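You operate a simulated robot arm through the tools that you are given. There is no shell and no other tool. Be economical: measure what you need, move in short steps, check, and stop when the job is done.

The job below is to be done with a simulated robot arm. You get a single attempt, and the scene is never put back.

JOB
Grease the three bearings on the bench, then rock the shaft twice.
Fine: turn each grease knob till a ring of grease shows, not till it lumps; the lever ends back.

The check looks at the end state, three seconds after you hand in, the way a careful person would. Anything else that was tipped, shoved, dropped, spilled or broken makes it a failure.

ROBOT AND FRAMES
A 6-joint arm with a two-finger parallel gripper, fixed in place. Base frame: the origin is at the foot of the arm, x ahead of it, y to its left, z up; the work surface is at about z = 0.88. Readings come in m, degrees, newtons and seconds.
With the tool pointing down near the work surface it reaches from about 0.46 to 0.86 m from the base axis. Its first joint turns from -115.0 to 115.0 degrees. Payload 4.2 kg.
The TCP is the grasp point between the finger pads, 0.023 m short of the fingertips. In the tool frame z runs along the fingers and y along their closing line. Largest opening 0.094 m; finger width 0.038, thickness 0.01; the body of the gripper, 0.054 by 0.096 m, starts 0.039 m behind the TCP.
Orientation is that of the tool frame in the base frame, as [roll, pitch, yaw] about the fixed x, y, z axes, in that order (R = Rz(yaw) Ry(pitch) Rx(roll)). With the fingers straight down and closing along the base's y, the tool's x points along the base's -x, its y along +y and its z along -z.

CONTROLS
- The arm moves only by the tool jog_arm. Its argument "targets" is a list that holds one entry, the list of rows, each a list of 7 numbers: the shift along the tool's x, y, z in units of 100 mm (1.0 is 100 mm), then the turn, a rotation vector about the tool's x, y, z in units of 90 degrees (1.0 is 90 degrees), then the gripper command, from -1 (shut) to 1 (fully open), values between in proportion. In form: [[[dx, dy, dz, ax, ay, az, jaw], ...]]. A call has 1 to 8 rows; each row is the pose to reach, as a shift and turn from the pose commanded when the call began, along the tool's axes at that moment. A call with a number of a shift or a turn outside -1 to 1 is refused whole. Each row takes 0.2 s and may step no farther than 0.05 m and 8.6 degrees from the row before; otherwise, or with a gripper value out of range, the whole call is refused. Where a pose cannot be reached the arm comes as near as it can. A force on the tool above 40 N (or 10 N above the force at the start of the call, whichever is more), or a blocked arm, ends the call early, and 0.2 s more pass. The fingers move at their own pace (about 0.108 m/s each) and stop on an object; they squeeze with about 21 N. The grip force told is the motor's: it shows also when the fingers shut on nothing. Time passes only in rows, and 0.2 s behind the last, so rows that repeat a pose let the fingers close. The reply holds the time, the measured pose of the TCP, the force on the tool along the base axes, the opening and the grip force, in the units named above and with some noise, with the torque about the TCP (base axes, N m) and any sound that the robot's microphone picked up.
- Cameras (640 x 400 px; columns grow to the right, rows downward): "scene" is fixed at [0.0482, -0.6488, 1.7373]; the picture's right is [0.64, -0.77, 0.00], its down [-0.45, -0.38, -0.81] and it looks along [0.62, 0.52, -0.59] (base axes); focal length 356 px, centre (320, 200). "wrist" rides on the gripper at [0.086, 0.016, -0.074] in the tool frame; the picture's right is [-0.18, 0.98, 0.00], its down [-0.58, -0.11, -0.81] and it looks along [-0.79, -0.15, 0.59] (tool axes); focal length 243 px, centre (320, 200). There is no depth. A picture from a camera that has moved, and an enlarged one, comes with that camera's place and axes in the base frame and with its lens.
- grab_frame(camera): a new picture of that camera. The clock stands still meanwhile.
- lift_body(by): slides the trunk up (or, below 0, down) by that many m; the arm rides with it, the base frame stays. It gives what a move gives, with no picture.
- enlarge(camera, box): a new picture of the part [left, top, right, bottom] of that camera's present view, enlarged. The clock stands still meanwhile.
- close_job(): hands the job in; it is judged then, once.

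Work in short steps. Places have to be worked out from the pictures, the camera data and where the tool is seen: move nearer, look again, correct. Check each grasp and each placing, and mend what went wrong. You have 120 turns and 68 pictures in all, those below and enlarged ones among them. Open the gripper and draw the arm clear of the work before you hand the job in, unless the task says otherwise; then end with one line.

The tools are called after "Call:" as a command line: name --argument value ..., lists and objects as JSON in quotes. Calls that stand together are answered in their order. jog_arm: Moves the arm, as the interface text tells. Its arguments: {"type":"object","properties":{"targets":{"type":"array","items":{"type":"array","items":{"type":"array","items":{"type":"number"}}}}},"required":["targets"]} The other tools are called the same way: lift_body (by) slides the trunk up or down; grab_frame (camera) takes a picture; enlarge (camera, box) takes an enlarged picture of a part of a camera's view; close_job () hands the job in.

At the start:

```text
t: 0.0
ee_pos: [0.5895, -0.1298, 1.3114]
tool_rot: [-179.9, 0.1, 179.9]
contact_force: [-0.5, 0.0, -0.1]
moment: [-0.01, -0.04, 0.0]
gripper_width: 0.094
finger_force: 0.2
trunk travel left (down, up): [-0.825, 0.165]
```

scene: 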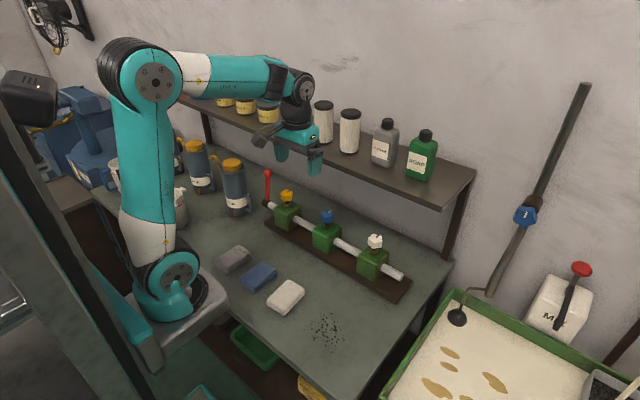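
wrist: 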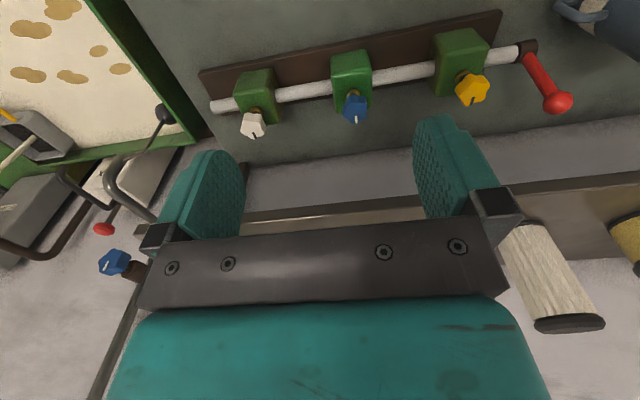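

I see three green bearing blocks with knobs (yellow, blue, white) and a red lever on the shaft end. I take enlarged pictures to locate them.

Call:
enlarge --camera "scene" --box '[240, 150, 420, 300]'

Call:
enlarge --camera "wrist" --box '[190, 0, 600, 180]'

```text
2.67 times, centred on (330, 225) of scene
camera zoom: at [0.0482, -0.6488, 1.7373], right [0.64, -0.77, 0.0], down [-0.45, -0.38, -0.81], along [0.62, 0.52, -0.59], focal length 950 px, centre (293, 133)
```

zoom: 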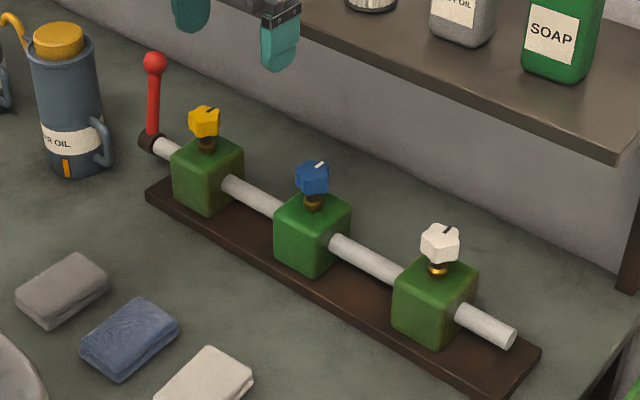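

```text
1.56 times, centred on (395, 90) of wrist
camera zoom: at [0.5022, -0.1157, 1.3868], right [0.18, 0.98, 0.0], down [0.58, -0.11, 0.81], along [0.79, -0.15, -0.59], focal length 379 px, centre (203, 372)
```

zoom: 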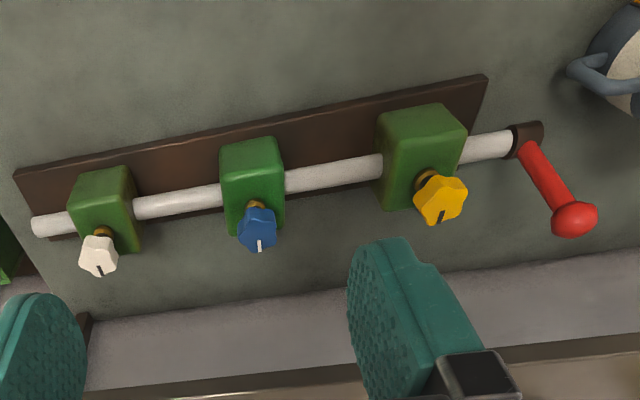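

Triangulated: yellow ≈ (0.727, 0.064, 1.045), blue ≈ (0.733, -0.104, 1.04), white ≈ (0.739, -0.28, 1.03). The shelf's front edge is at x≈0.755, z≈1.22, so I tilt the tool 30° to keep the wrist away from it, and go down.

Call:
jog_arm --targets '[[[0, 0, 0.25, 0, -0.0833, 0, 1], [0, 0, 0.5, 0, -0.1667, 0, 1], [0, 0, 0.75, 0, -0.25, 0, 1], [0, 0, 1.0, 0, -0.3333, 0, 1]]]'

```text
t: 1.0
ee_pos: [0.5889, -0.128, 1.2108]
tool_rot: [180.0, 30.2, 180.0]
contact_force: [-1.0, -0.2, 0.1]
moment: [0.0, -0.01, 0.03]
gripper_width: 0.0941
finger_force: 0.1
trunk travel left (down, up): [-0.825, 0.165]
```

Tilt reached. I move down and forward, to about (0.63, -0.11, 1.12), and look with the wrist camera.

Call:
jog_arm --targets '[[[0.04, 0.07, 0.35, 0, 0, 0, 1], [0.07, 0.14, 0.7, 0, 0, 0, 1], [0.1, 0.2, 0.98, 0, 0, 0, 1]]]'

Call:
grab_frame --camera "wrist"

Call:
grab_frame --camera "scene"

```text
t: 1.8
ee_pos: [0.628, -0.1104, 1.1215]
tool_rot: [180.0, 30.1, -180.0]
contact_force: [-0.6, 0.0, 0.1]
moment: [0.0, -0.05, 0.0]
gripper_width: 0.0939
finger_force: 0.0
trunk travel left (down, up): [-0.825, 0.165]
```

```text
63 pictures are left
camera wrist: at [0.5153, -0.0955, 1.1423], right [0.16, 0.98, 0.09], down [0.1, -0.11, 0.99], along [0.98, -0.15, -0.11], focal length 243 px, centre (320, 200)
```

wrist: 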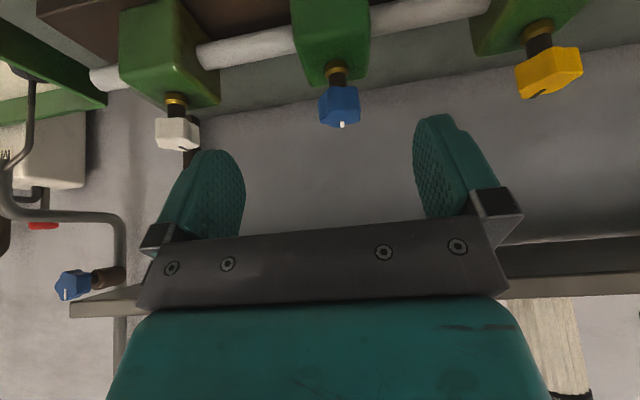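

```text
62 pictures are left
```

scene: 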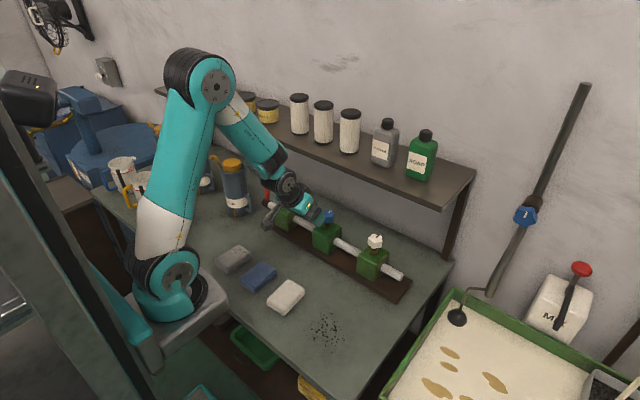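

Now I look closely at the knobs and stems.

Call:
enlarge --camera "wrist" --box '[140, 0, 400, 160]'

Call:
enlarge --camera "wrist" --box '[440, 0, 640, 125]'

```text
2.46 times, centred on (270, 80) of wrist
camera zoom: at [0.5153, -0.0955, 1.1423], right [0.16, 0.98, 0.09], down [0.1, -0.11, 0.99], along [0.98, -0.15, -0.11], focal length 597 px, centre (443, 495)
```

zoom: 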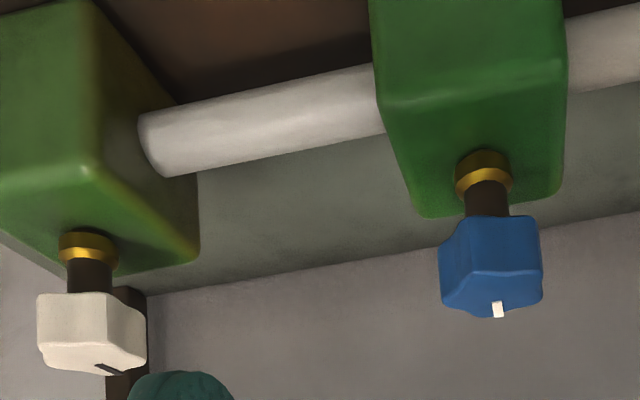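

```text
3.20 times, centred on (540, 62) of wrist
camera zoom: at [0.5153, -0.0955, 1.1423], right [0.16, 0.98, 0.09], down [0.1, -0.11, 0.99], along [0.98, -0.15, -0.11], focal length 776 px, centre (-384, 640)
```

zoom: 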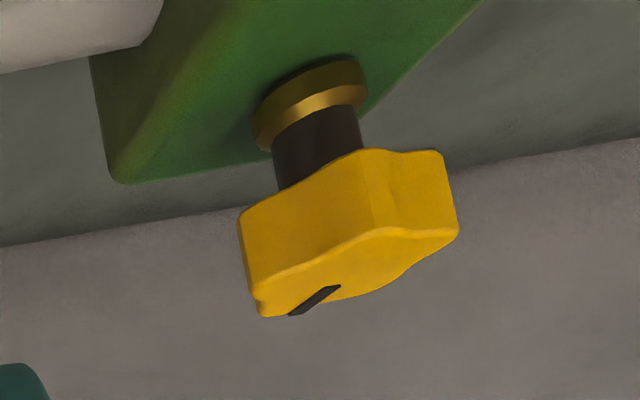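

Blue knob centre is about (0.742, -0.100, 1.026), ~40 mm wide. I move to a pre-grasp in front of and above it.

Call:
jog_arm --targets '[[[-0.18, 0.05, 0.4, 0, 0, 0, 1], [-0.366, 0.1, 0.806, 0, 0, 0, 1]]]'

Call:
grab_frame --camera "wrist"

Call:
enlarge --camera "scene" --box '[250, 160, 410, 290]'

```text
t: 2.4
ee_pos: [0.6984, -0.101, 1.0701]
tool_rot: [-180.0, 30.1, 180.0]
contact_force: [-0.5, -0.5, 0.8]
moment: [-0.01, -0.05, -0.01]
gripper_width: 0.0941
finger_force: 0.2
trunk travel left (down, up): [-0.825, 0.165]
```

```text
59 pictures are left
camera wrist: at [0.5857, -0.0862, 1.0916], right [0.16, 0.98, 0.09], down [0.1, -0.11, 0.99], along [0.98, -0.15, -0.12], focal length 243 px, centre (320, 200)
```

wrist: 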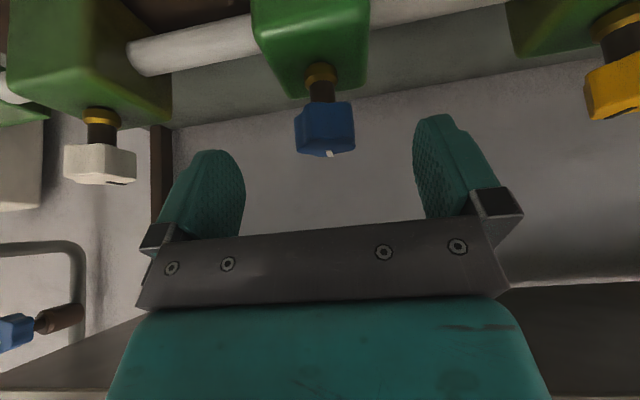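

```text
3.08 times, centred on (330, 225) of scene
camera zoom: at [0.0482, -0.6488, 1.7373], right [0.64, -0.77, 0.0], down [-0.45, -0.38, -0.81], along [0.62, 0.52, -0.59], focal length 1096 px, centre (289, 123)
```

zoom: 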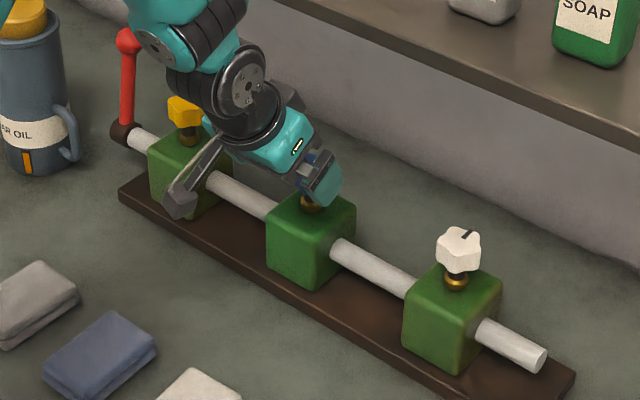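

Blue confirmed at (0.742, -0.102, 1.024), block top ≈0.985. I straddle the knob (TCP z 1.034) and then close.

Call:
jog_arm --targets '[[[-0.1, -0.01, 0.27, 0, 0, 0, 1], [-0.2, -0.01, 0.53, 0, 0, 0, 1], [-0.2, -0.01, 0.53, 0, 0, 0, -0.4], [-0.2, -0.01, 0.53, 0, 0, 0, -0.4]]]'

Call:
grab_frame --camera "wrist"

```text
t: 3.4
ee_pos: [0.7436, -0.1023, 1.0343]
tool_rot: [179.9, 29.9, -179.9]
contact_force: [-0.7, 8.7, 1.7]
moment: [0.02, 0.52, -0.02]
gripper_width: 0.0406
finger_force: 44.9
trunk travel left (down, up): [-0.825, 0.165]
```

```text
57 pictures are left
camera wrist: at [0.6307, -0.0873, 1.0551], right [0.16, 0.98, 0.09], down [0.1, -0.11, 0.99], along [0.98, -0.15, -0.12], focal length 243 px, centre (320, 200)
```

wrist: 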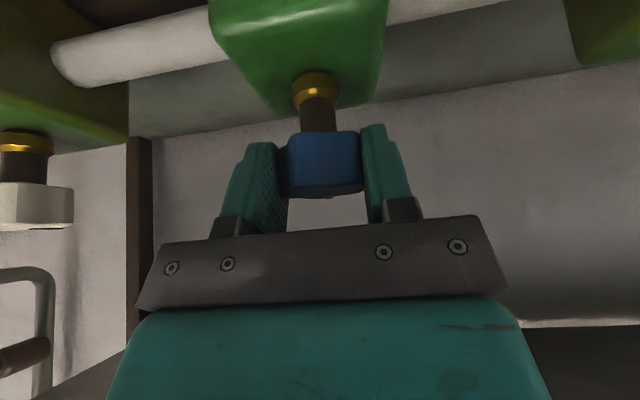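

Gripped at 40 mm. Small side force of 8.7 N in y, so I shift +2 mm and turn clockwise (as seen from above) by 15° to feel and look.

Call:
jog_arm --targets '[[[0, 0.02, 0, 0, 0, 0, -0.4], [0, 0.02, 0, 0.042, 0, 0.072, -0.4], [0, 0.02, 0, 0.083, 0, 0.144, -0.4]]]'

Call:
enlarge --camera "wrist" --box '[220, 30, 420, 230]'

```text
t: 4.2
ee_pos: [0.7438, -0.1003, 1.0336]
tool_rot: [-179.9, 30.0, 164.9]
contact_force: [-1.3, -2.2, -6.4]
moment: [0.21, 0.09, 0.8]
gripper_width: 0.042
finger_force: 45.0
trunk travel left (down, up): [-0.825, 0.165]
```

```text
2.00 times, centred on (320, 130) of wrist
camera zoom: at [0.6402, -0.0569, 1.0555], right [0.41, 0.91, 0.09], down [0.07, -0.13, 0.99], along [0.91, -0.4, -0.12], focal length 485 px, centre (320, 340)
```

zoom: 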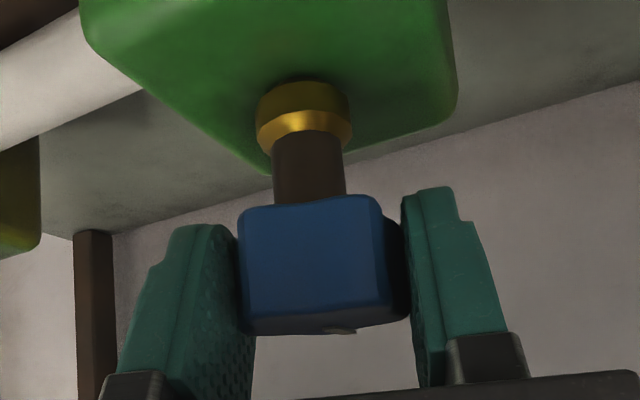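

Resistive torque 0.8 N·m; no grease yet. I turn another 15° and compare.

Call:
jog_arm --targets '[[[0, 0, 0, 0.042, 0, 0.072, -0.4], [0, 0, 0, 0.083, 0, 0.144, -0.4]]]'

Call:
enlarge --camera "wrist" --box '[220, 30, 420, 230]'

```text
t: 4.8
ee_pos: [0.7453, -0.0992, 1.0341]
tool_rot: [-180.0, 29.9, 150.0]
contact_force: [0.7, 0.1, -4.4]
moment: [-0.29, 0.2, 0.56]
gripper_width: 0.0416
finger_force: 45.3
trunk travel left (down, up): [-0.825, 0.165]
```

```text
2.00 times, centred on (320, 130) of wrist
camera zoom: at [0.6554, -0.0304, 1.0559], right [0.63, 0.77, 0.09], down [0.03, -0.15, 0.99], along [0.78, -0.62, -0.12], focal length 485 px, centre (320, 340)
```

zoom: 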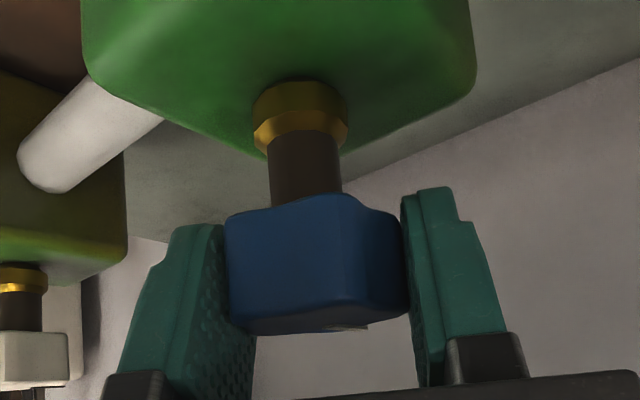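

The knob's faces shifted relative to the fingers, so it's slipping: perhaps this direction is against a stop. I turn back counter-clockwise and compare torque and looks.

Call:
jog_arm --targets '[[[0, 0, 0, -0.042, 0, -0.072, -0.4], [0, 0, 0, -0.083, 0, -0.144, -0.4], [0, 0, 0, -0.125, 0, -0.2165, -0.4], [0, 0, 0, -0.167, 0, -0.289, -0.4]]]'

Call:
enlarge --camera "wrist" --box '[220, 30, 420, 230]'

```text
t: 5.8
ee_pos: [0.7439, -0.0998, 1.0339]
tool_rot: [180.0, 29.8, -179.8]
contact_force: [-11.5, 1.3, -8.3]
moment: [-0.29, 0.33, -0.06]
gripper_width: 0.0416
finger_force: 44.8
trunk travel left (down, up): [-0.825, 0.165]
```

```text
2.00 times, centred on (320, 130) of wrist
camera zoom: at [0.6318, -0.085, 1.0564], right [0.16, 0.98, 0.09], down [0.1, -0.11, 0.99], along [0.98, -0.14, -0.12], focal length 485 px, centre (320, 340)
```

zoom: 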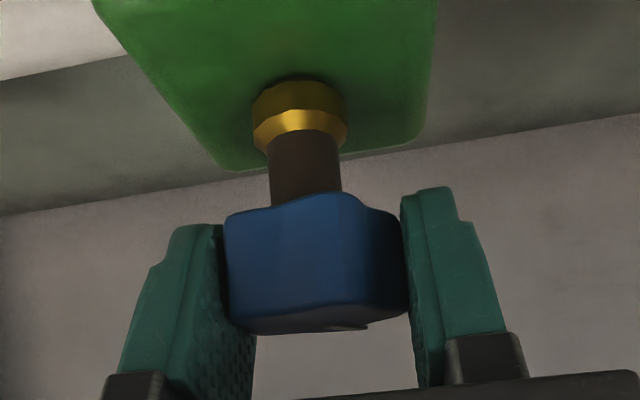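

Counter-clockwise, the knob moved with the fingers and with little torque. I continue counter-clockwise 30° more and watch the collar.

Call:
jog_arm --targets '[[[0, 0, 0, -0.042, 0, -0.072, -0.4], [0, 0, 0, -0.083, 0, -0.144, -0.4], [0, 0, 0, -0.125, 0, -0.2165, -0.4], [0, 0, 0, -0.167, 0, -0.289, -0.4]]]'

Call:
enlarge --camera "wrist" --box '[220, 30, 420, 230]'

```text
t: 6.8
ee_pos: [0.7434, -0.0996, 1.0348]
tool_rot: [179.8, 29.8, -149.6]
contact_force: [-18.6, 6.3, -9.8]
moment: [-0.35, 0.65, 0.03]
gripper_width: 0.0417
finger_force: 44.6
trunk travel left (down, up): [-0.825, 0.165]
```

```text
2.00 times, centred on (320, 130) of wrist
camera zoom: at [0.6388, -0.144, 1.0564], right [-0.36, 0.93, 0.09], down [0.14, -0.04, 0.99], along [0.92, 0.37, -0.12], focal length 485 px, centre (320, 340)
```

zoom: 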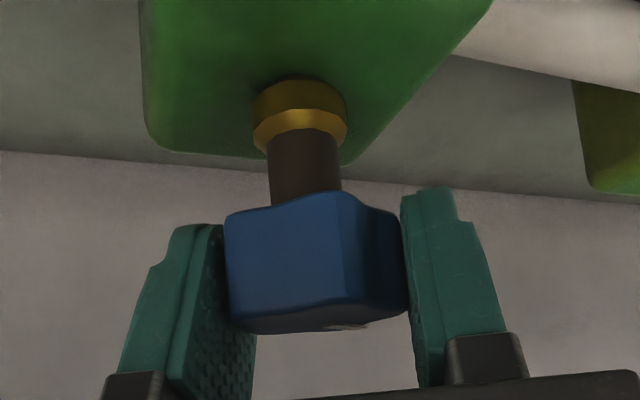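

The knob turns freely counter-clockwise, with no ring yet. I continue 30° more, easing 2 mm toward -x to relieve the side force.

Call:
jog_arm --targets '[[[0.015, 0.01, 0, -0.042, 0, -0.072, -0.4], [0.015, 0.01, 0, -0.083, 0, -0.144, -0.4], [0.015, 0.01, 0, -0.125, 0, -0.2165, -0.4], [0.015, 0.01, 0, -0.167, 0, -0.289, -0.4]]]'

Call:
enlarge --camera "wrist" --box '[220, 30, 420, 230]'

```text
t: 7.8
ee_pos: [0.7434, -0.1001, 1.0342]
tool_rot: [-179.9, 30.1, -119.7]
contact_force: [-9.3, -4.6, -0.9]
moment: [0.44, 0.09, 0.0]
gripper_width: 0.0415
finger_force: 44.9
trunk travel left (down, up): [-0.825, 0.165]
```

```text
2.00 times, centred on (320, 130) of wrist
camera zoom: at [0.6737, -0.1911, 1.0561], right [-0.77, 0.63, 0.09], down [0.14, 0.03, 0.99], along [0.62, 0.78, -0.11], focal length 485 px, centre (320, 340)
```

zoom: 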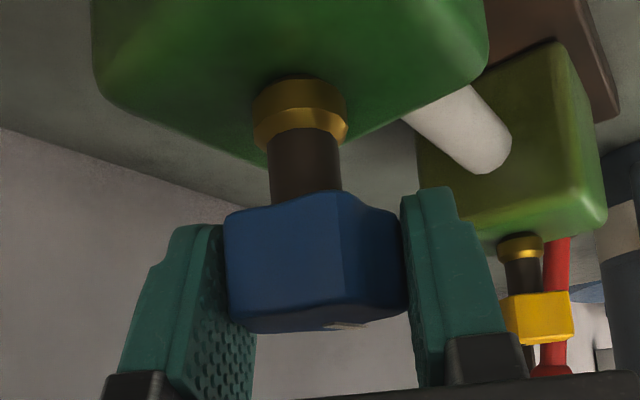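

Still nothing showing. I test clockwise here: if it now turns freely, the earlier resistance was an end stop.

Call:
jog_arm --targets '[[[0, 0, 0, 0.042, 0, 0.072, -0.4], [0, 0, 0, 0.083, 0, 0.144, -0.4]]]'

Call:
enlarge --camera "wrist" --box '[220, 30, 420, 230]'

```text
t: 8.4
ee_pos: [0.7445, -0.0995, 1.033]
tool_rot: [-179.9, 30.0, -134.9]
contact_force: [-8.8, -8.5, -0.5]
moment: [-0.05, -0.13, 0.0]
gripper_width: 0.0418
finger_force: 45.5
trunk travel left (down, up): [-0.825, 0.165]
```

```text
2.00 times, centred on (320, 130) of wrist
camera zoom: at [0.6529, -0.1695, 1.0563], right [-0.58, 0.81, 0.09], down [0.15, -0.01, 0.99], along [0.8, 0.59, -0.12], focal length 485 px, centre (320, 340)
```

zoom: 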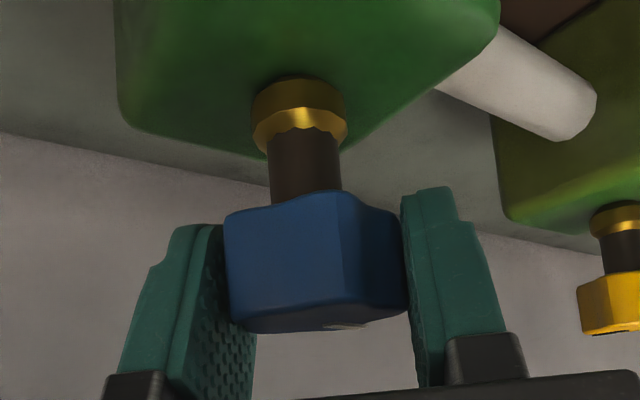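

Turning is free now, so the start was an end stop. A wavy edge may be appearing at the collar; I zoom in.

Call:
enlarge --camera "wrist" --box '[284, 56, 344, 100]'

```text
9.09 times, centred on (314, 78) of wrist
camera zoom: at [0.6529, -0.1695, 1.0563], right [-0.58, 0.81, 0.09], down [0.15, -0.01, 0.99], along [0.8, 0.59, -0.12], focal length 2206 px, centre (374, 1309)
```

zoom: 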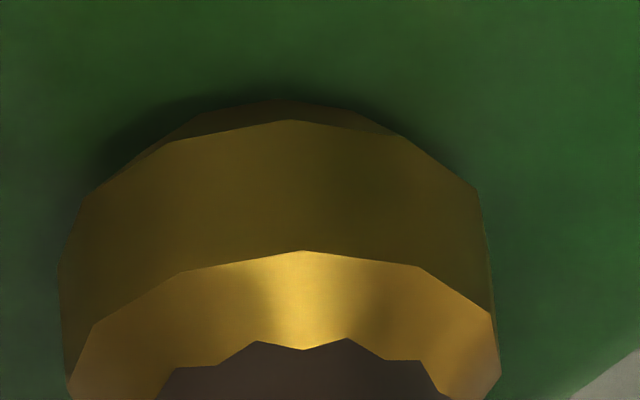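

That is only mesh facets: no grease yet. I release, swing the open gripper back clockwise around the knob, to re-grip for a longer counter-clockwise turn.

Call:
jog_arm --targets '[[[0, 0, 0, 0, 0, 0, 0.9], [0, 0, 0, 0, 0, 0, 0.9], [0, 0, 0, 0.0465, 0, 0.0805, 0.9], [0, 0, 0, 0.093, 0, 0.161, 0.9], [0, 0, 0, 0.1395, 0, 0.2415, 0.9], [0, 0, 0, 0.186, 0, 0.322, 0.9], [0, 0, 0, 0.2325, 0, 0.4025, 0.9], [0, 0, 0, 0.279, 0, 0.483, 0.9]]]'

Call:
jog_arm --targets '[[[0, 0, 0, 0.0465, 0, 0.0805, 0.9], [0, 0, 0, 0.093, 0, 0.161, 0.9], [0, 0, 0, 0.1395, 0, 0.2415, 0.9], [0, 0, 0, 0.186, 0, 0.322, 0.9], [0, 0, 0, 0.2325, 0, 0.4025, 0.9], [0, 0, 0, 0.279, 0, 0.483, 0.9]]]'

Call:
grab_frame --camera "wrist"

```text
t: 10.2
ee_pos: [0.7433, -0.0988, 1.0328]
tool_rot: [179.9, 30.0, 175.0]
contact_force: [-1.1, -0.2, -0.3]
moment: [-0.01, -0.01, 0.03]
gripper_width: 0.0895
finger_force: 0.0
trunk travel left (down, up): [-0.825, 0.165]
```

```text
t: 11.6
ee_pos: [0.7422, -0.0989, 1.0332]
tool_rot: [179.9, 29.9, 124.7]
contact_force: [-0.7, -1.2, -0.4]
moment: [0.0, 0.06, 0.0]
gripper_width: 0.0893
finger_force: 0.1
trunk travel left (down, up): [-0.825, 0.165]
```

```text
49 pictures are left
camera wrist: at [0.6919, 0.0001, 1.0558], right [0.9, 0.43, 0.09], down [-0.03, -0.15, 0.99], along [0.44, -0.89, -0.12], focal length 243 px, centre (320, 200)
```

wrist: 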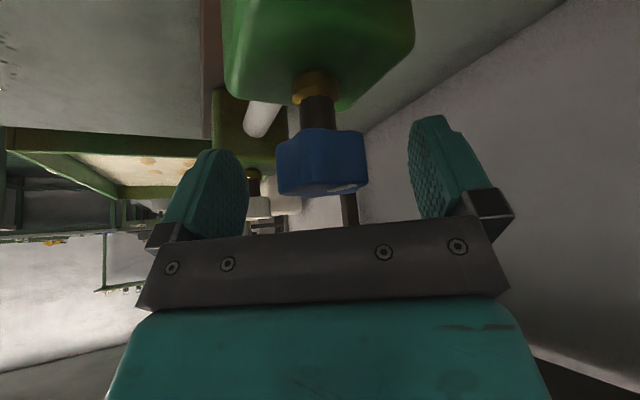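

Positioned at yaw -55° around the knob. I close and turn counter-clockwise 50°, then look.

Call:
jog_arm --targets '[[[0, 0, 0, 0, 0, 0, -0.4], [0, 0, 0, 0, 0, 0, -0.4], [0, 0, 0, -0.0465, 0, -0.0805, -0.4], [0, 0, 0, -0.093, 0, -0.161, -0.4], [0, 0, 0, -0.1395, 0, -0.2415, -0.4], [0, 0, 0, -0.186, 0, -0.322, -0.4], [0, 0, 0, -0.2325, 0, -0.4025, -0.4], [0, 0, 0, -0.279, 0, -0.483, -0.4]]]'

Call:
grab_frame --camera "wrist"

```text
t: 13.4
ee_pos: [0.7428, -0.099, 1.034]
tool_rot: [-179.9, 29.8, 175.1]
contact_force: [1.0, -2.3, -0.8]
moment: [-0.22, 0.06, -0.01]
gripper_width: 0.0419
finger_force: 45.0
trunk travel left (down, up): [-0.825, 0.165]
```

```text
48 pictures are left
camera wrist: at [0.6325, -0.0762, 1.0558], right [0.24, 0.97, 0.09], down [0.09, -0.12, 0.99], along [0.97, -0.23, -0.12], focal length 243 px, centre (320, 200)
```

wrist: 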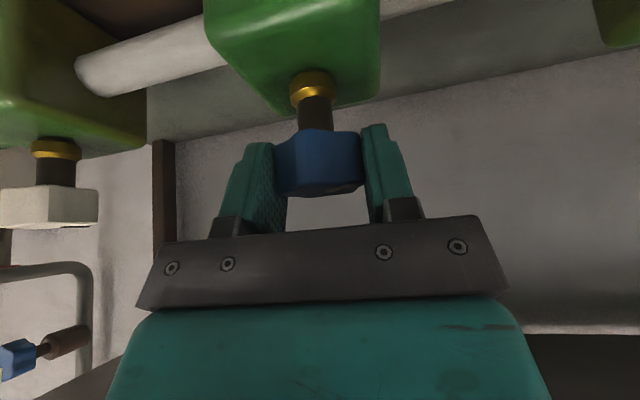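

No ring yet after about 125°. I continue 50°.

Call:
jog_arm --targets '[[[0, 0, 0, -0.0465, 0, -0.0805, -0.4], [0, 0, 0, -0.093, 0, -0.161, -0.4], [0, 0, 0, -0.1395, 0, -0.2415, -0.4], [0, 0, 0, -0.186, 0, -0.322, -0.4], [0, 0, 0, -0.2325, 0, -0.4025, -0.4], [0, 0, 0, -0.279, 0, -0.483, -0.4]]]'

Call:
enlarge --camera "wrist" --box '[180, 0, 440, 220]'

```text
t: 14.8
ee_pos: [0.7444, -0.1017, 1.0339]
tool_rot: [-180.0, 30.0, -134.7]
contact_force: [3.0, -16.0, -0.9]
moment: [-0.33, 0.24, -0.06]
gripper_width: 0.0421
finger_force: 45.0
trunk travel left (down, up): [-0.825, 0.165]
```

```text
1.82 times, centred on (310, 110) of wrist
camera zoom: at [0.6533, -0.1716, 1.0558], right [-0.59, 0.8, 0.09], down [0.15, 0.0, 0.99], along [0.8, 0.59, -0.12], focal length 441 px, centre (338, 364)
```

zoom: 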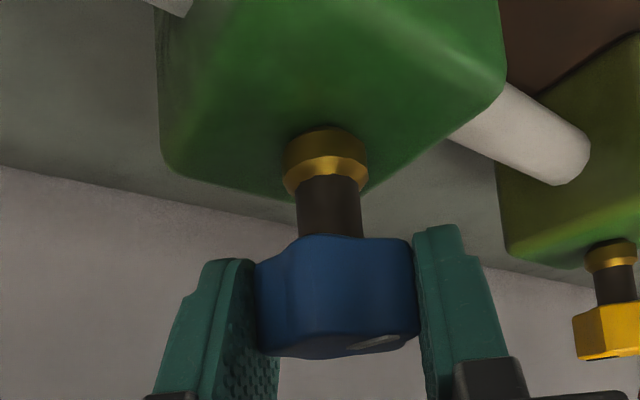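

Still none at about 175°. Torque counter-clockwise stays zero, so I keep going: release, swing back 100°, re-grip.

Call:
jog_arm --targets '[[[0, 0, 0, 0, 0, 0, 0.9], [0, 0, 0, 0, 0, 0, 0.9], [0, 0, 0, 0.0465, 0, 0.0805, 0.9], [0, 0, 0, 0.093, 0, 0.161, 0.9], [0, 0, 0, 0.1395, 0, 0.2415, 0.9], [0, 0, 0, 0.186, 0, 0.322, 0.9], [0, 0, 0, 0.2325, 0, 0.4025, 0.9], [0, 0, 0, 0.279, 0, 0.483, 0.9]]]'

Call:
jog_arm --targets '[[[0, 0, 0, 0.0465, 0, 0.0805, 0.9], [0, 0, 0, 0.093, 0, 0.161, 0.9], [0, 0, 0, 0.1395, 0, 0.2415, 0.9], [0, 0, 0, 0.186, 0, 0.322, 0.9], [0, 0, 0, 0.2325, 0, 0.4025, 0.9], [0, 0, 0, 0.279, 0, 0.483, 0.9], [0, 0, 0, 0.279, 0, 0.483, -0.4], [0, 0, 0, 0.279, 0, 0.483, -0.4]]]'

Call:
jog_arm --targets '[[[0, 0, 0, -0.0465, 0, -0.0805, -0.4], [0, 0, 0, -0.093, 0, -0.161, -0.4], [0, 0, 0, -0.1395, 0, -0.2415, -0.4], [0, 0, 0, -0.186, 0, -0.322, -0.4]]]'

Call:
enlarge --camera "wrist" --box '[180, 0, 440, 220]'

```text
t: 16.6
ee_pos: [0.744, -0.0987, 1.0347]
tool_rot: [179.9, 30.0, 174.8]
contact_force: [0.2, -1.2, 0.4]
moment: [0.02, 0.01, 0.0]
gripper_width: 0.0893
finger_force: 0.1
trunk travel left (down, up): [-0.825, 0.165]
```

```text
t: 18.4
ee_pos: [0.7443, -0.0977, 1.0338]
tool_rot: [179.9, 29.9, 124.8]
contact_force: [5.5, 2.6, -1.0]
moment: [0.26, -0.17, 0.0]
gripper_width: 0.0422
finger_force: 45.0
trunk travel left (down, up): [-0.825, 0.165]
```

```text
t: 19.4
ee_pos: [0.744, -0.1002, 1.0341]
tool_rot: [179.9, 30.0, 158.2]
contact_force: [6.4, 0.3, 4.0]
moment: [0.29, 0.6, 0.0]
gripper_width: 0.0421
finger_force: 44.9
trunk travel left (down, up): [-0.825, 0.165]
```

```text
1.82 times, centred on (310, 110) of wrist
camera zoom: at [0.6449, -0.0447, 1.0554], right [0.51, 0.85, 0.09], down [0.05, -0.14, 0.99], along [0.86, -0.5, -0.12], focal length 441 px, centre (338, 364)
```

zoom: 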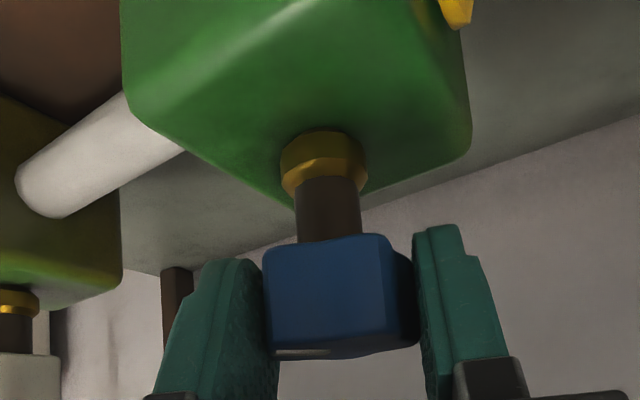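

A yellow blob shows at the block's side where the shaft exits (top right of the picture). I look at it from the scene camera.

Call:
enlarge --camera "scene" --box '[260, 190, 400, 290]'

Call:
enlarge --camera "wrist" --box '[300, 0, 440, 80]'

```text
4.00 times, centred on (330, 240) of scene
camera zoom: at [0.0482, -0.6488, 1.7373], right [0.64, -0.77, 0.0], down [-0.45, -0.38, -0.81], along [0.62, 0.52, -0.59], focal length 1424 px, centre (280, 40)
```

zoom: 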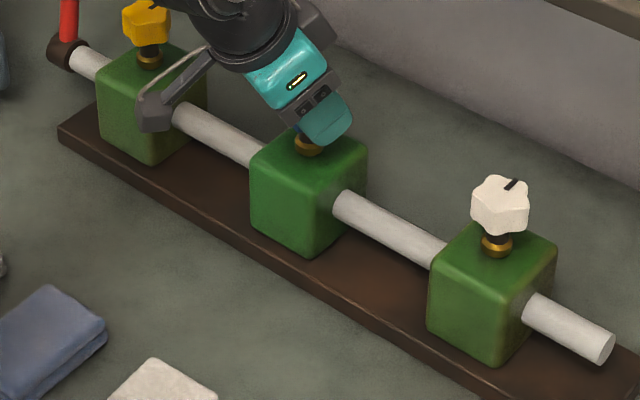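

```text
4.57 times, centred on (370, 40) of wrist
camera zoom: at [0.6449, -0.0447, 1.0554], right [0.51, 0.85, 0.09], down [0.05, -0.14, 0.99], along [0.86, -0.5, -0.12], focal length 1109 px, centre (91, 931)
```

zoom: 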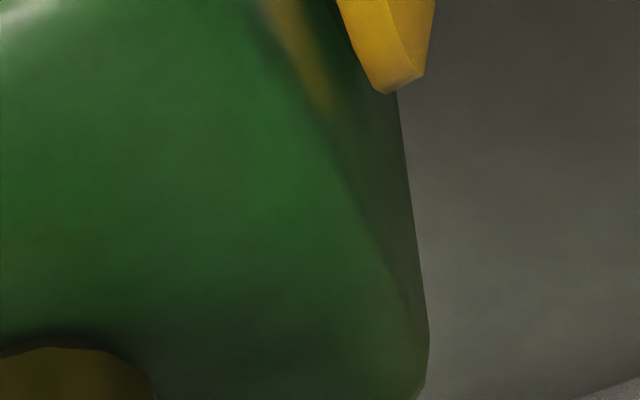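

Grease has come out around the shaft on the +y face of the blue block. I release at once and back off to judge it.

Call:
jog_arm --targets '[[[0, 0, 0, 0, 0, 0, 0.9], [0, 0, 0, 0, 0, 0, 0.9], [0, 0, -0.3, 0, 0, 0, 0.9], [0, 0, -0.6, 0, 0, 0, 0.9], [0, 0, -0.95, 0, 0, 0, 0.9]]]'

Call:
grab_frame --camera "wrist"

```text
t: 20.6
ee_pos: [0.6992, -0.0777, 1.1162]
tool_rot: [-180.0, 30.0, 158.3]
contact_force: [-0.7, -0.4, -0.9]
moment: [0.05, 0.01, 0.0]
gripper_width: 0.0891
finger_force: 0.1
trunk travel left (down, up): [-0.825, 0.165]
```

```text
43 pictures are left
camera wrist: at [0.6007, -0.0237, 1.1376], right [0.51, 0.85, 0.09], down [0.05, -0.14, 0.99], along [0.86, -0.5, -0.12], focal length 243 px, centre (320, 200)
```

wrist: 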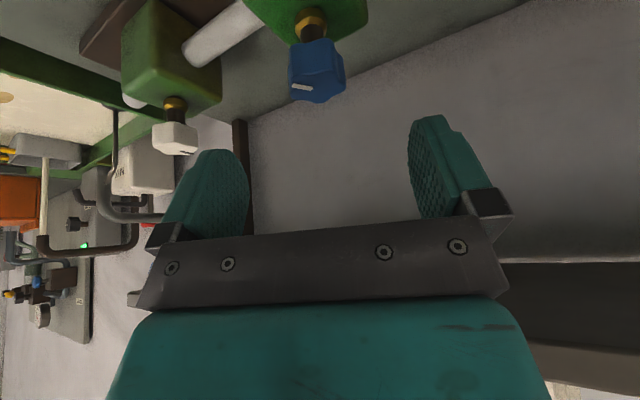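

The block face is out of view, so I untilt the tool and back off to let the camera look down.

Call:
jog_arm --targets '[[[0.2, 0, -0.12, 0, 0.0833, 0, 0.9], [0.4, 0, -0.24, 0, 0.1667, 0, 0.9], [0.6, 0, -0.36, 0, 0.25, 0, 0.9], [0.8, 0, -0.5, 0, 0.3333, 0, 0.9]]]'

Call:
grab_frame --camera "wrist"

```text
t: 21.6
ee_pos: [0.6102, -0.0457, 1.1211]
tool_rot: [-179.9, -0.1, 158.4]
contact_force: [-0.5, 0.0, 0.0]
moment: [0.03, 0.02, 0.0]
gripper_width: 0.0892
finger_force: 0.0
trunk travel left (down, up): [-0.825, 0.165]
```

```text
42 pictures are left
camera wrist: at [0.5363, -0.001, 1.1974], right [0.53, 0.85, 0.0], down [0.5, -0.32, 0.8], along [0.68, -0.43, -0.59], focal length 243 px, centre (320, 200)
```

wrist: 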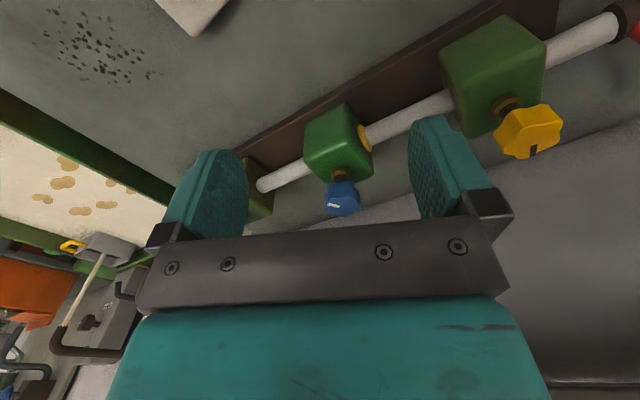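

Call:
enlarge --camera "wrist" --box '[290, 90, 420, 220]'

```text
3.08 times, centred on (355, 155) of wrist
camera zoom: at [0.5363, -0.001, 1.1974], right [0.53, 0.85, 0.0], down [0.5, -0.32, 0.8], along [0.68, -0.43, -0.59], focal length 746 px, centre (212, 338)
```

zoom: 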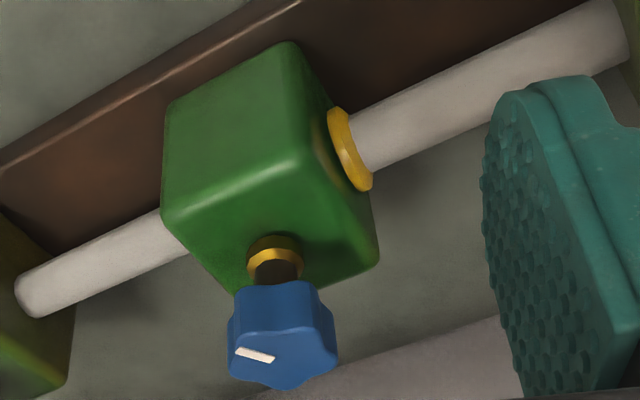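

Clean ring on blue, no lump: done (about 215° counter-clockwise). Consistent fits put yellow at (0.742, 0.081, 1.026) and white at (0.742, -0.278, 1.026). I go to yellow, staying on the -y side of the lever.

Call:
jog_arm --targets '[[[0.12, 0.31, 0, 0, 0, -0.08, 0.4], [0.25, 0.62, 0, 0, 0, -0.16, 0.4], [0.42, 1.0, 0, 0, 0, -0.24, 0.4]]]'

Call:
grab_frame --camera "wrist"

```text
t: 22.4
ee_pos: [0.6082, 0.0629, 1.1208]
tool_rot: [179.8, -0.1, -180.0]
contact_force: [-0.1, -0.5, 0.0]
moment: [0.04, 0.01, -0.01]
gripper_width: 0.066
finger_force: 0.0
trunk travel left (down, up): [-0.825, 0.165]
```

```text
40 pictures are left
camera wrist: at [0.5211, 0.0764, 1.1964], right [0.18, 0.98, 0.0], down [0.58, -0.11, 0.81], along [0.79, -0.15, -0.59], focal length 243 px, centre (320, 200)
```

wrist: 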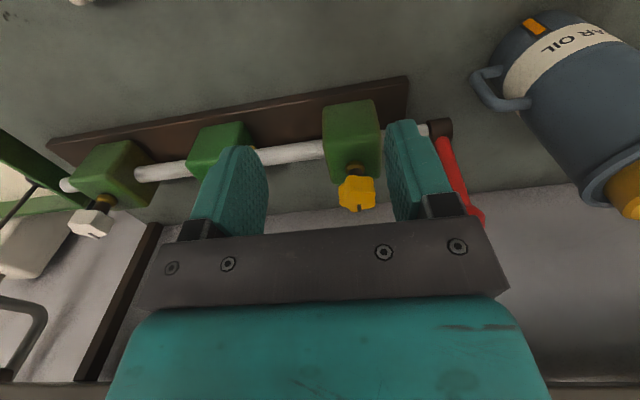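

Yellow refined to (0.743, 0.078), lever ball at about (0.745, 0.186, 1.07). Move to pre-grasp with 30° tilt.

Call:
jog_arm --targets '[[[-0.23, 0.04, 0.1, 0, -0.0833, 0, 0.4], [-0.46, 0.08, 0.23, 0, -0.1667, 0, 0.4], [-0.69, 0.12, 0.37, 0, -0.25, 0, 0.4], [-0.92, 0.155, 0.51, 0, -0.3333, 0, 0.4]]]'

Call:
grab_frame --camera "wrist"

```text
t: 23.4
ee_pos: [0.7011, 0.0787, 1.0691]
tool_rot: [180.0, 30.3, 179.9]
contact_force: [-0.6, -0.9, -0.3]
moment: [0.03, -0.04, 0.01]
gripper_width: 0.0659
finger_force: 0.2
trunk travel left (down, up): [-0.825, 0.165]
```

```text
39 pictures are left
camera wrist: at [0.5886, 0.0931, 1.0902], right [0.16, 0.98, 0.09], down [0.1, -0.11, 0.99], along [0.98, -0.15, -0.11], focal length 243 px, centre (320, 200)
```

wrist: 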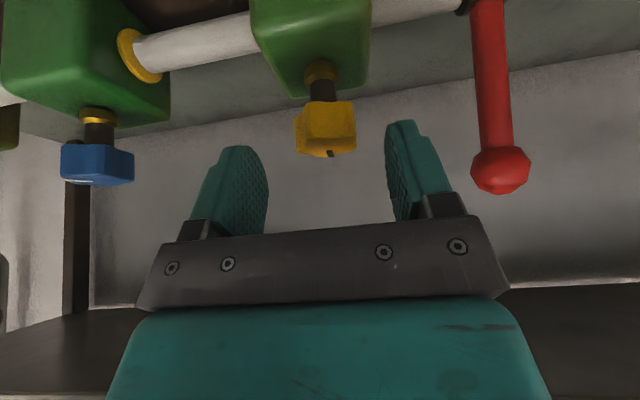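

Same picture as the blue pre-grasp, so the same final move applies. I grip, then turn counter-clockwise 60°.

Call:
jog_arm --targets '[[[-0.1, 0.01, 0.27, 0, 0, 0, 0.4], [-0.2, 0.01, 0.53, 0, 0, 0, 0.4], [-0.2, 0.01, 0.53, 0, 0, 0, -0.4], [-0.2, 0.01, 0.53, 0, 0, 0, -0.4]]]'

Call:
jog_arm --targets '[[[0, 0, 0, -0.0465, 0, -0.0805, -0.4], [0, 0, 0, -0.093, 0, -0.161, -0.4], [0, 0, 0, -0.1395, 0, -0.2415, -0.4], [0, 0, 0, -0.186, 0, -0.322, -0.4], [0, 0, 0, -0.2325, 0, -0.4025, -0.4], [0, 0, 0, -0.279, 0, -0.483, -0.4], [0, 0, 0, -0.3255, 0, -0.5635, -0.4], [0, 0, 0, -0.372, 0, -0.644, -0.4]]]'

Call:
grab_frame --camera "wrist"

```text
t: 24.4
ee_pos: [0.7453, 0.0785, 1.03]
tool_rot: [180.0, 30.1, 179.8]
contact_force: [0.4, -1.7, -6.0]
moment: [-0.33, -1.0, 0.05]
gripper_width: 0.041
finger_force: 44.4
trunk travel left (down, up): [-0.825, 0.165]
```

```text
t: 26.2
ee_pos: [0.7468, 0.0805, 1.03]
tool_rot: [179.9, 30.0, -113.0]
contact_force: [17.3, 16.0, -27.9]
moment: [0.57, -0.66, -0.06]
gripper_width: 0.041
finger_force: 45.4
trunk travel left (down, up): [-0.825, 0.165]
```

```text
38 pictures are left
camera wrist: at [0.6877, -0.0186, 1.0526], right [-0.84, 0.53, 0.09], down [0.14, 0.05, 0.99], along [0.52, 0.85, -0.12], focal length 243 px, centre (320, 200)
```

wrist: 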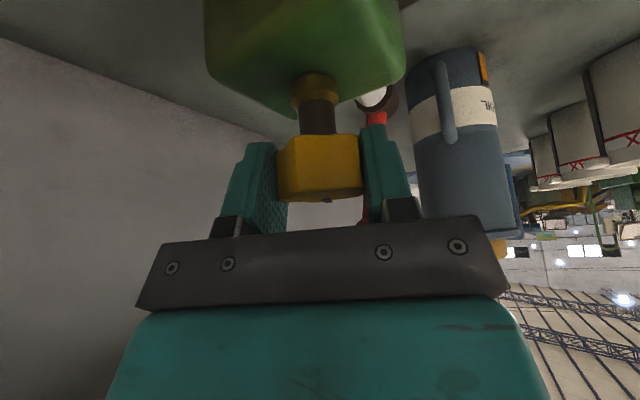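

Yellow turned ~67° with no slip seen. I release, swing back to yaw 0 and repeat, 3 mm higher to relieve the vertical force.

Call:
jog_arm --targets '[[[-0.015, 0, -0.026, 0, 0, 0, 0.4], [-0.015, 0, -0.026, 0.0465, 0, 0.0805, 0.4], [-0.015, 0, -0.026, 0.093, 0, 0.161, 0.4], [-0.015, 0, -0.026, 0.1395, 0, 0.2415, 0.4], [-0.015, 0, -0.026, 0.186, 0, 0.322, 0.4], [-0.015, 0, -0.026, 0.2325, 0, 0.4025, 0.4], [-0.015, 0, -0.026, 0.279, 0, 0.483, 0.4], [-0.015, 0, -0.026, 0.3255, 0, 0.5635, 0.4]]]'

Call:
jog_arm --targets '[[[0, 0, 0, 0.0465, 0, 0.0805, 0.4], [0, 0, 0, 0.0465, 0, 0.0805, -0.4], [0, 0, 0, 0.0465, 0, 0.0805, -0.4], [0, 0, 0, 0, 0, 0, -0.4], [0, 0, 0, -0.0465, 0, -0.0805, -0.4], [0, 0, 0, -0.093, 0, -0.161, -0.4], [0, 0, 0, -0.1395, 0, -0.2415, -0.4], [0, 0, 0, -0.186, 0, -0.322, -0.4]]]'

Call:
jog_arm --targets '[[[0, 0, 0, -0.0465, 0, -0.0805, -0.4], [0, 0, 0, -0.093, 0, -0.161, -0.4], [0, 0, 0, -0.1395, 0, -0.2415, -0.4]]]'

Call:
grab_frame --camera "wrist"

```text
t: 28.0
ee_pos: [0.7446, 0.0775, 1.0369]
tool_rot: [179.9, 30.0, -172.0]
contact_force: [-0.1, -0.2, 1.4]
moment: [0.01, -0.03, 0.02]
gripper_width: 0.0659
finger_force: 0.0
trunk travel left (down, up): [-0.825, 0.165]
```

```text
t: 29.8
ee_pos: [0.7459, 0.0786, 1.0356]
tool_rot: [180.0, 30.1, -138.1]
contact_force: [8.7, 15.7, -0.6]
moment: [0.15, 0.28, -0.02]
gripper_width: 0.0415
finger_force: 45.2
trunk travel left (down, up): [-0.825, 0.165]
```

```text
t: 30.6
ee_pos: [0.7454, 0.0794, 1.0364]
tool_rot: [-180.0, 30.1, -112.9]
contact_force: [8.9, 19.8, 8.0]
moment: [-0.06, 0.82, 0.01]
gripper_width: 0.0413
finger_force: 44.9
trunk travel left (down, up): [-0.825, 0.165]
```

```text
37 pictures are left
camera wrist: at [0.687, -0.0195, 1.0571], right [-0.84, 0.53, 0.09], down [0.14, 0.05, 0.99], along [0.52, 0.85, -0.11], focal length 243 px, centre (320, 200)
```

wrist: 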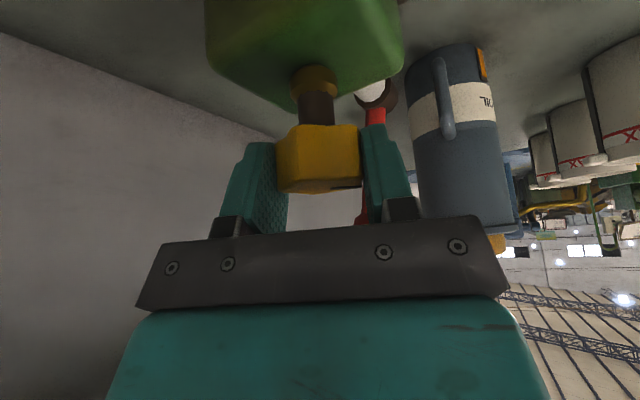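

About 134° so far. Next cycle: turn 50° more (~184° total), then back off to look.

Call:
jog_arm --targets '[[[0, 0, 0, 0, 0, 0, 0.4], [0, 0, 0, 0.0465, 0, 0.0805, 0.4], [0, 0, 0, 0.093, 0, 0.161, 0.4], [0, 0, 0, 0.1395, 0, 0.2415, 0.4], [0, 0, 0, 0.186, 0, 0.322, 0.4], [0, 0, 0, 0.2325, 0, 0.4025, 0.4], [0, 0, 0, 0.279, 0, 0.483, 0.4], [0, 0, 0, 0.3255, 0, 0.5635, 0.4]]]'

Call:
jog_arm --targets '[[[0, 0.015, 0, 0.0465, 0, 0.0805, 0.4], [0, 0.015, 0, 0.0465, 0, 0.0805, -0.4], [0, 0.015, 0, 0.0465, 0, 0.0805, -0.4], [0, 0.015, 0, 0, 0, 0, -0.4], [0, 0.015, 0, -0.0465, 0, -0.0805, -0.4], [0, 0.015, 0, -0.093, 0, -0.161, -0.4], [0, 0.015, 0, -0.1395, 0, -0.2415, -0.4], [0, 0.015, 0, -0.186, 0, -0.322, -0.4]]]'

Call:
jog_arm --targets '[[[0, 0, 0, -0.0465, 0, -0.0805, -0.4], [0, 0, 0, -0.0465, 0, -0.0805, 0.4], [0, 0, 0, -0.0465, 0, -0.0805, 0.4], [0, 0, -0.4, -0.0465, 0, -0.0805, 0.4], [0, 0, -0.8, -0.0465, 0, -0.0805, 0.4]]]'

```text
t: 32.4
ee_pos: [0.7463, 0.078, 1.035]
tool_rot: [179.9, 30.0, -171.9]
contact_force: [-0.4, -0.5, 0.5]
moment: [0.04, -0.02, 0.0]
gripper_width: 0.0659
finger_force: 0.0
trunk travel left (down, up): [-0.825, 0.165]
```

```text
t: 34.2
ee_pos: [0.7464, 0.0797, 1.0352]
tool_rot: [180.0, 30.2, -138.2]
contact_force: [6.2, -2.5, -6.1]
moment: [0.24, -1.43, 0.01]
gripper_width: 0.0416
finger_force: 45.1
trunk travel left (down, up): [-0.825, 0.165]
```

```text
t: 35.4
ee_pos: [0.7166, 0.0529, 1.1057]
tool_rot: [179.7, 30.0, -129.8]
contact_force: [0.7, 0.0, 0.0]
moment: [-0.01, 0.06, 0.02]
gripper_width: 0.0658
finger_force: 0.1
trunk travel left (down, up): [-0.825, 0.165]
```

Total ≈184°. I back off, untilt and then swing the camera round to view the yellow block's +y face.

Call:
jog_arm --targets '[[[0, 0.25, -0.11, 0, 0.0833, 0, 0.4], [-0.03, 0.5, -0.22, 0, 0.1667, 0, 0.4], [-0.07, 0.75, -0.33, 0, 0.25, 0, 0.4], [-0.1, 0.98, -0.43, 0, 0.3333, 0, 0.4]]]'

Call:
jog_arm --targets '[[[0, 0, 0, 0, 0, 0.095, 0.4], [0, 0, 0, 0, 0, 0.19, 0.4], [0, 0, 0, 0, 0, 0.285, 0.4], [0, 0, 0, 0, 0, 0.38, 0.4], [0, 0, 0, 0, 0, 0.475, 0.4], [0, 0, 0, 0, 0, 0.57, 0.4], [0, 0, 0, 0, 0, 0.665, 0.4], [0, 0, 0, 0, 0, 0.76, 0.4]]]'

Call:
grab_frame --camera "wrist"

```text
t: 36.4
ee_pos: [0.6304, 0.1065, 1.1487]
tool_rot: [179.9, -0.1, -130.0]
contact_force: [-0.3, -1.0, 0.5]
moment: [0.02, 0.0, -0.02]
gripper_width: 0.0659
finger_force: 0.1
trunk travel left (down, up): [-0.825, 0.165]
```

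```text
t: 38.2
ee_pos: [0.6324, 0.1054, 1.1466]
tool_rot: [179.9, 0.0, 161.5]
contact_force: [1.1, -0.7, 0.6]
moment: [0.0, -0.01, -0.02]
gripper_width: 0.0657
finger_force: 0.0
trunk travel left (down, up): [-0.825, 0.165]
```

```text
36 pictures are left
camera wrist: at [0.555, 0.1468, 1.2227], right [0.49, 0.87, 0.0], down [0.52, -0.29, 0.81], along [0.7, -0.39, -0.59], focal length 243 px, centre (320, 200)
```

wrist: 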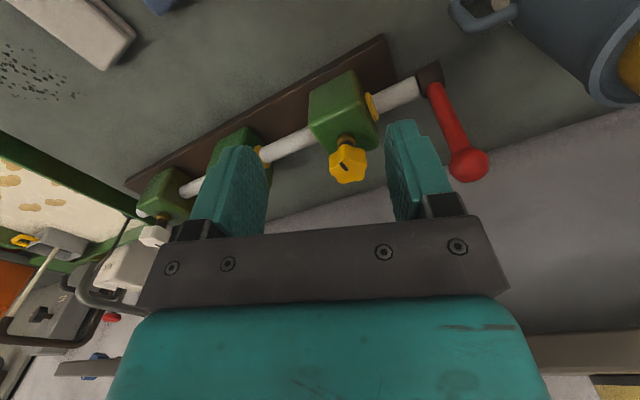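

Call:
enlarge --camera "wrist" --box '[290, 60, 420, 190]'

Call:
enlarge --camera "wrist" --box '[200, 110, 290, 190]'

```text
3.08 times, centred on (355, 125) of wrist
camera zoom: at [0.555, 0.1468, 1.2227], right [0.49, 0.87, 0.0], down [0.52, -0.29, 0.81], along [0.7, -0.39, -0.59], focal length 746 px, centre (212, 431)
```

zoom: 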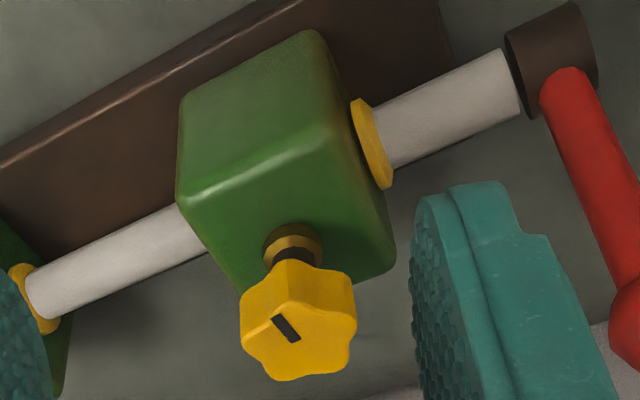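

```text
5.00 times, centred on (245, 150) of wrist
camera zoom: at [0.555, 0.1468, 1.2227], right [0.49, 0.87, 0.0], down [0.52, -0.29, 0.81], along [0.7, -0.39, -0.59], focal length 1213 px, centre (695, 450)
```

zoom: 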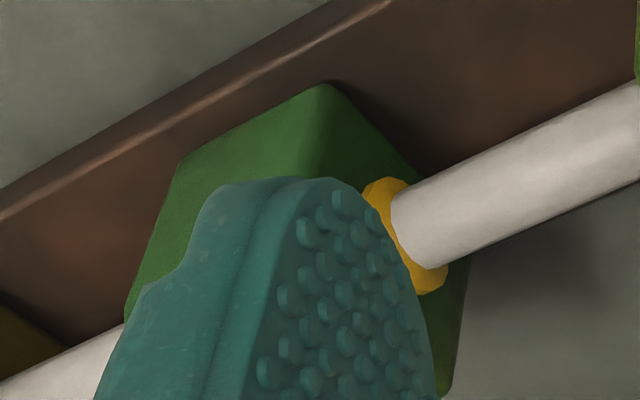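

A clean ring on yellow too (and blue unchanged). I move to the white bearing along -y at the safe height.

Call:
jog_arm --targets '[[[-0.11, -0.33, 0, 0, 0, 0, 0.4], [-0.22, -0.67, 0, 0, 0, 0, 0.4], [-0.33, -1.0, 0, 0, 0, 0, 0.4]]]'

Call:
jog_arm --targets '[[[-0.11, -0.33, 0, 0, 0, 0, 0.4], [-0.22, -0.67, 0, 0, 0, 0, 0.4], [-0.33, -1.0, 0, 0, 0, 0, 0.4]]]'

Call:
jog_arm --targets '[[[-0.11, -0.33, 0, 0, 0, 0, 0.4], [-0.22, -0.67, 0, 0, 0, 0, 0.4], [-0.33, -1.0, 0, 0, 0, 0, 0.4]]]'

Call:
grab_frame --camera "wrist"

```text
t: 39.0
ee_pos: [0.6302, -0.0017, 1.1446]
tool_rot: [180.0, 0.1, 161.7]
contact_force: [0.0, 0.0, 0.2]
moment: [-0.04, 0.0, 0.03]
gripper_width: 0.0658
finger_force: 0.0
trunk travel left (down, up): [-0.825, 0.165]
```

```text
t: 39.8
ee_pos: [0.6317, -0.1034, 1.1481]
tool_rot: [-180.0, 0.0, 161.8]
contact_force: [-0.4, -0.1, 0.1]
moment: [-0.01, -0.02, 0.02]
gripper_width: 0.0658
finger_force: 0.0
trunk travel left (down, up): [-0.825, 0.165]
```

```text
t: 40.6
ee_pos: [0.6317, -0.2119, 1.1477]
tool_rot: [-180.0, -0.1, 161.8]
contact_force: [0.0, 0.3, -0.1]
moment: [0.0, 0.01, -0.01]
gripper_width: 0.0659
finger_force: 0.0
trunk travel left (down, up): [-0.825, 0.165]
```

```text
33 pictures are left
camera wrist: at [0.5542, -0.1703, 1.2215], right [0.48, 0.88, 0.0], down [0.52, -0.29, 0.81], along [0.71, -0.39, -0.59], focal length 243 px, centre (320, 200)
```

wrist: 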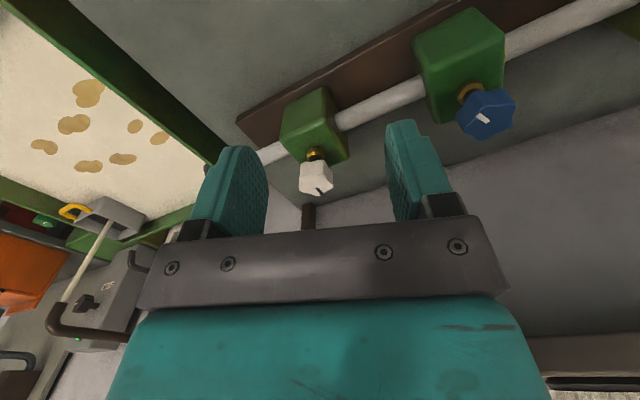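

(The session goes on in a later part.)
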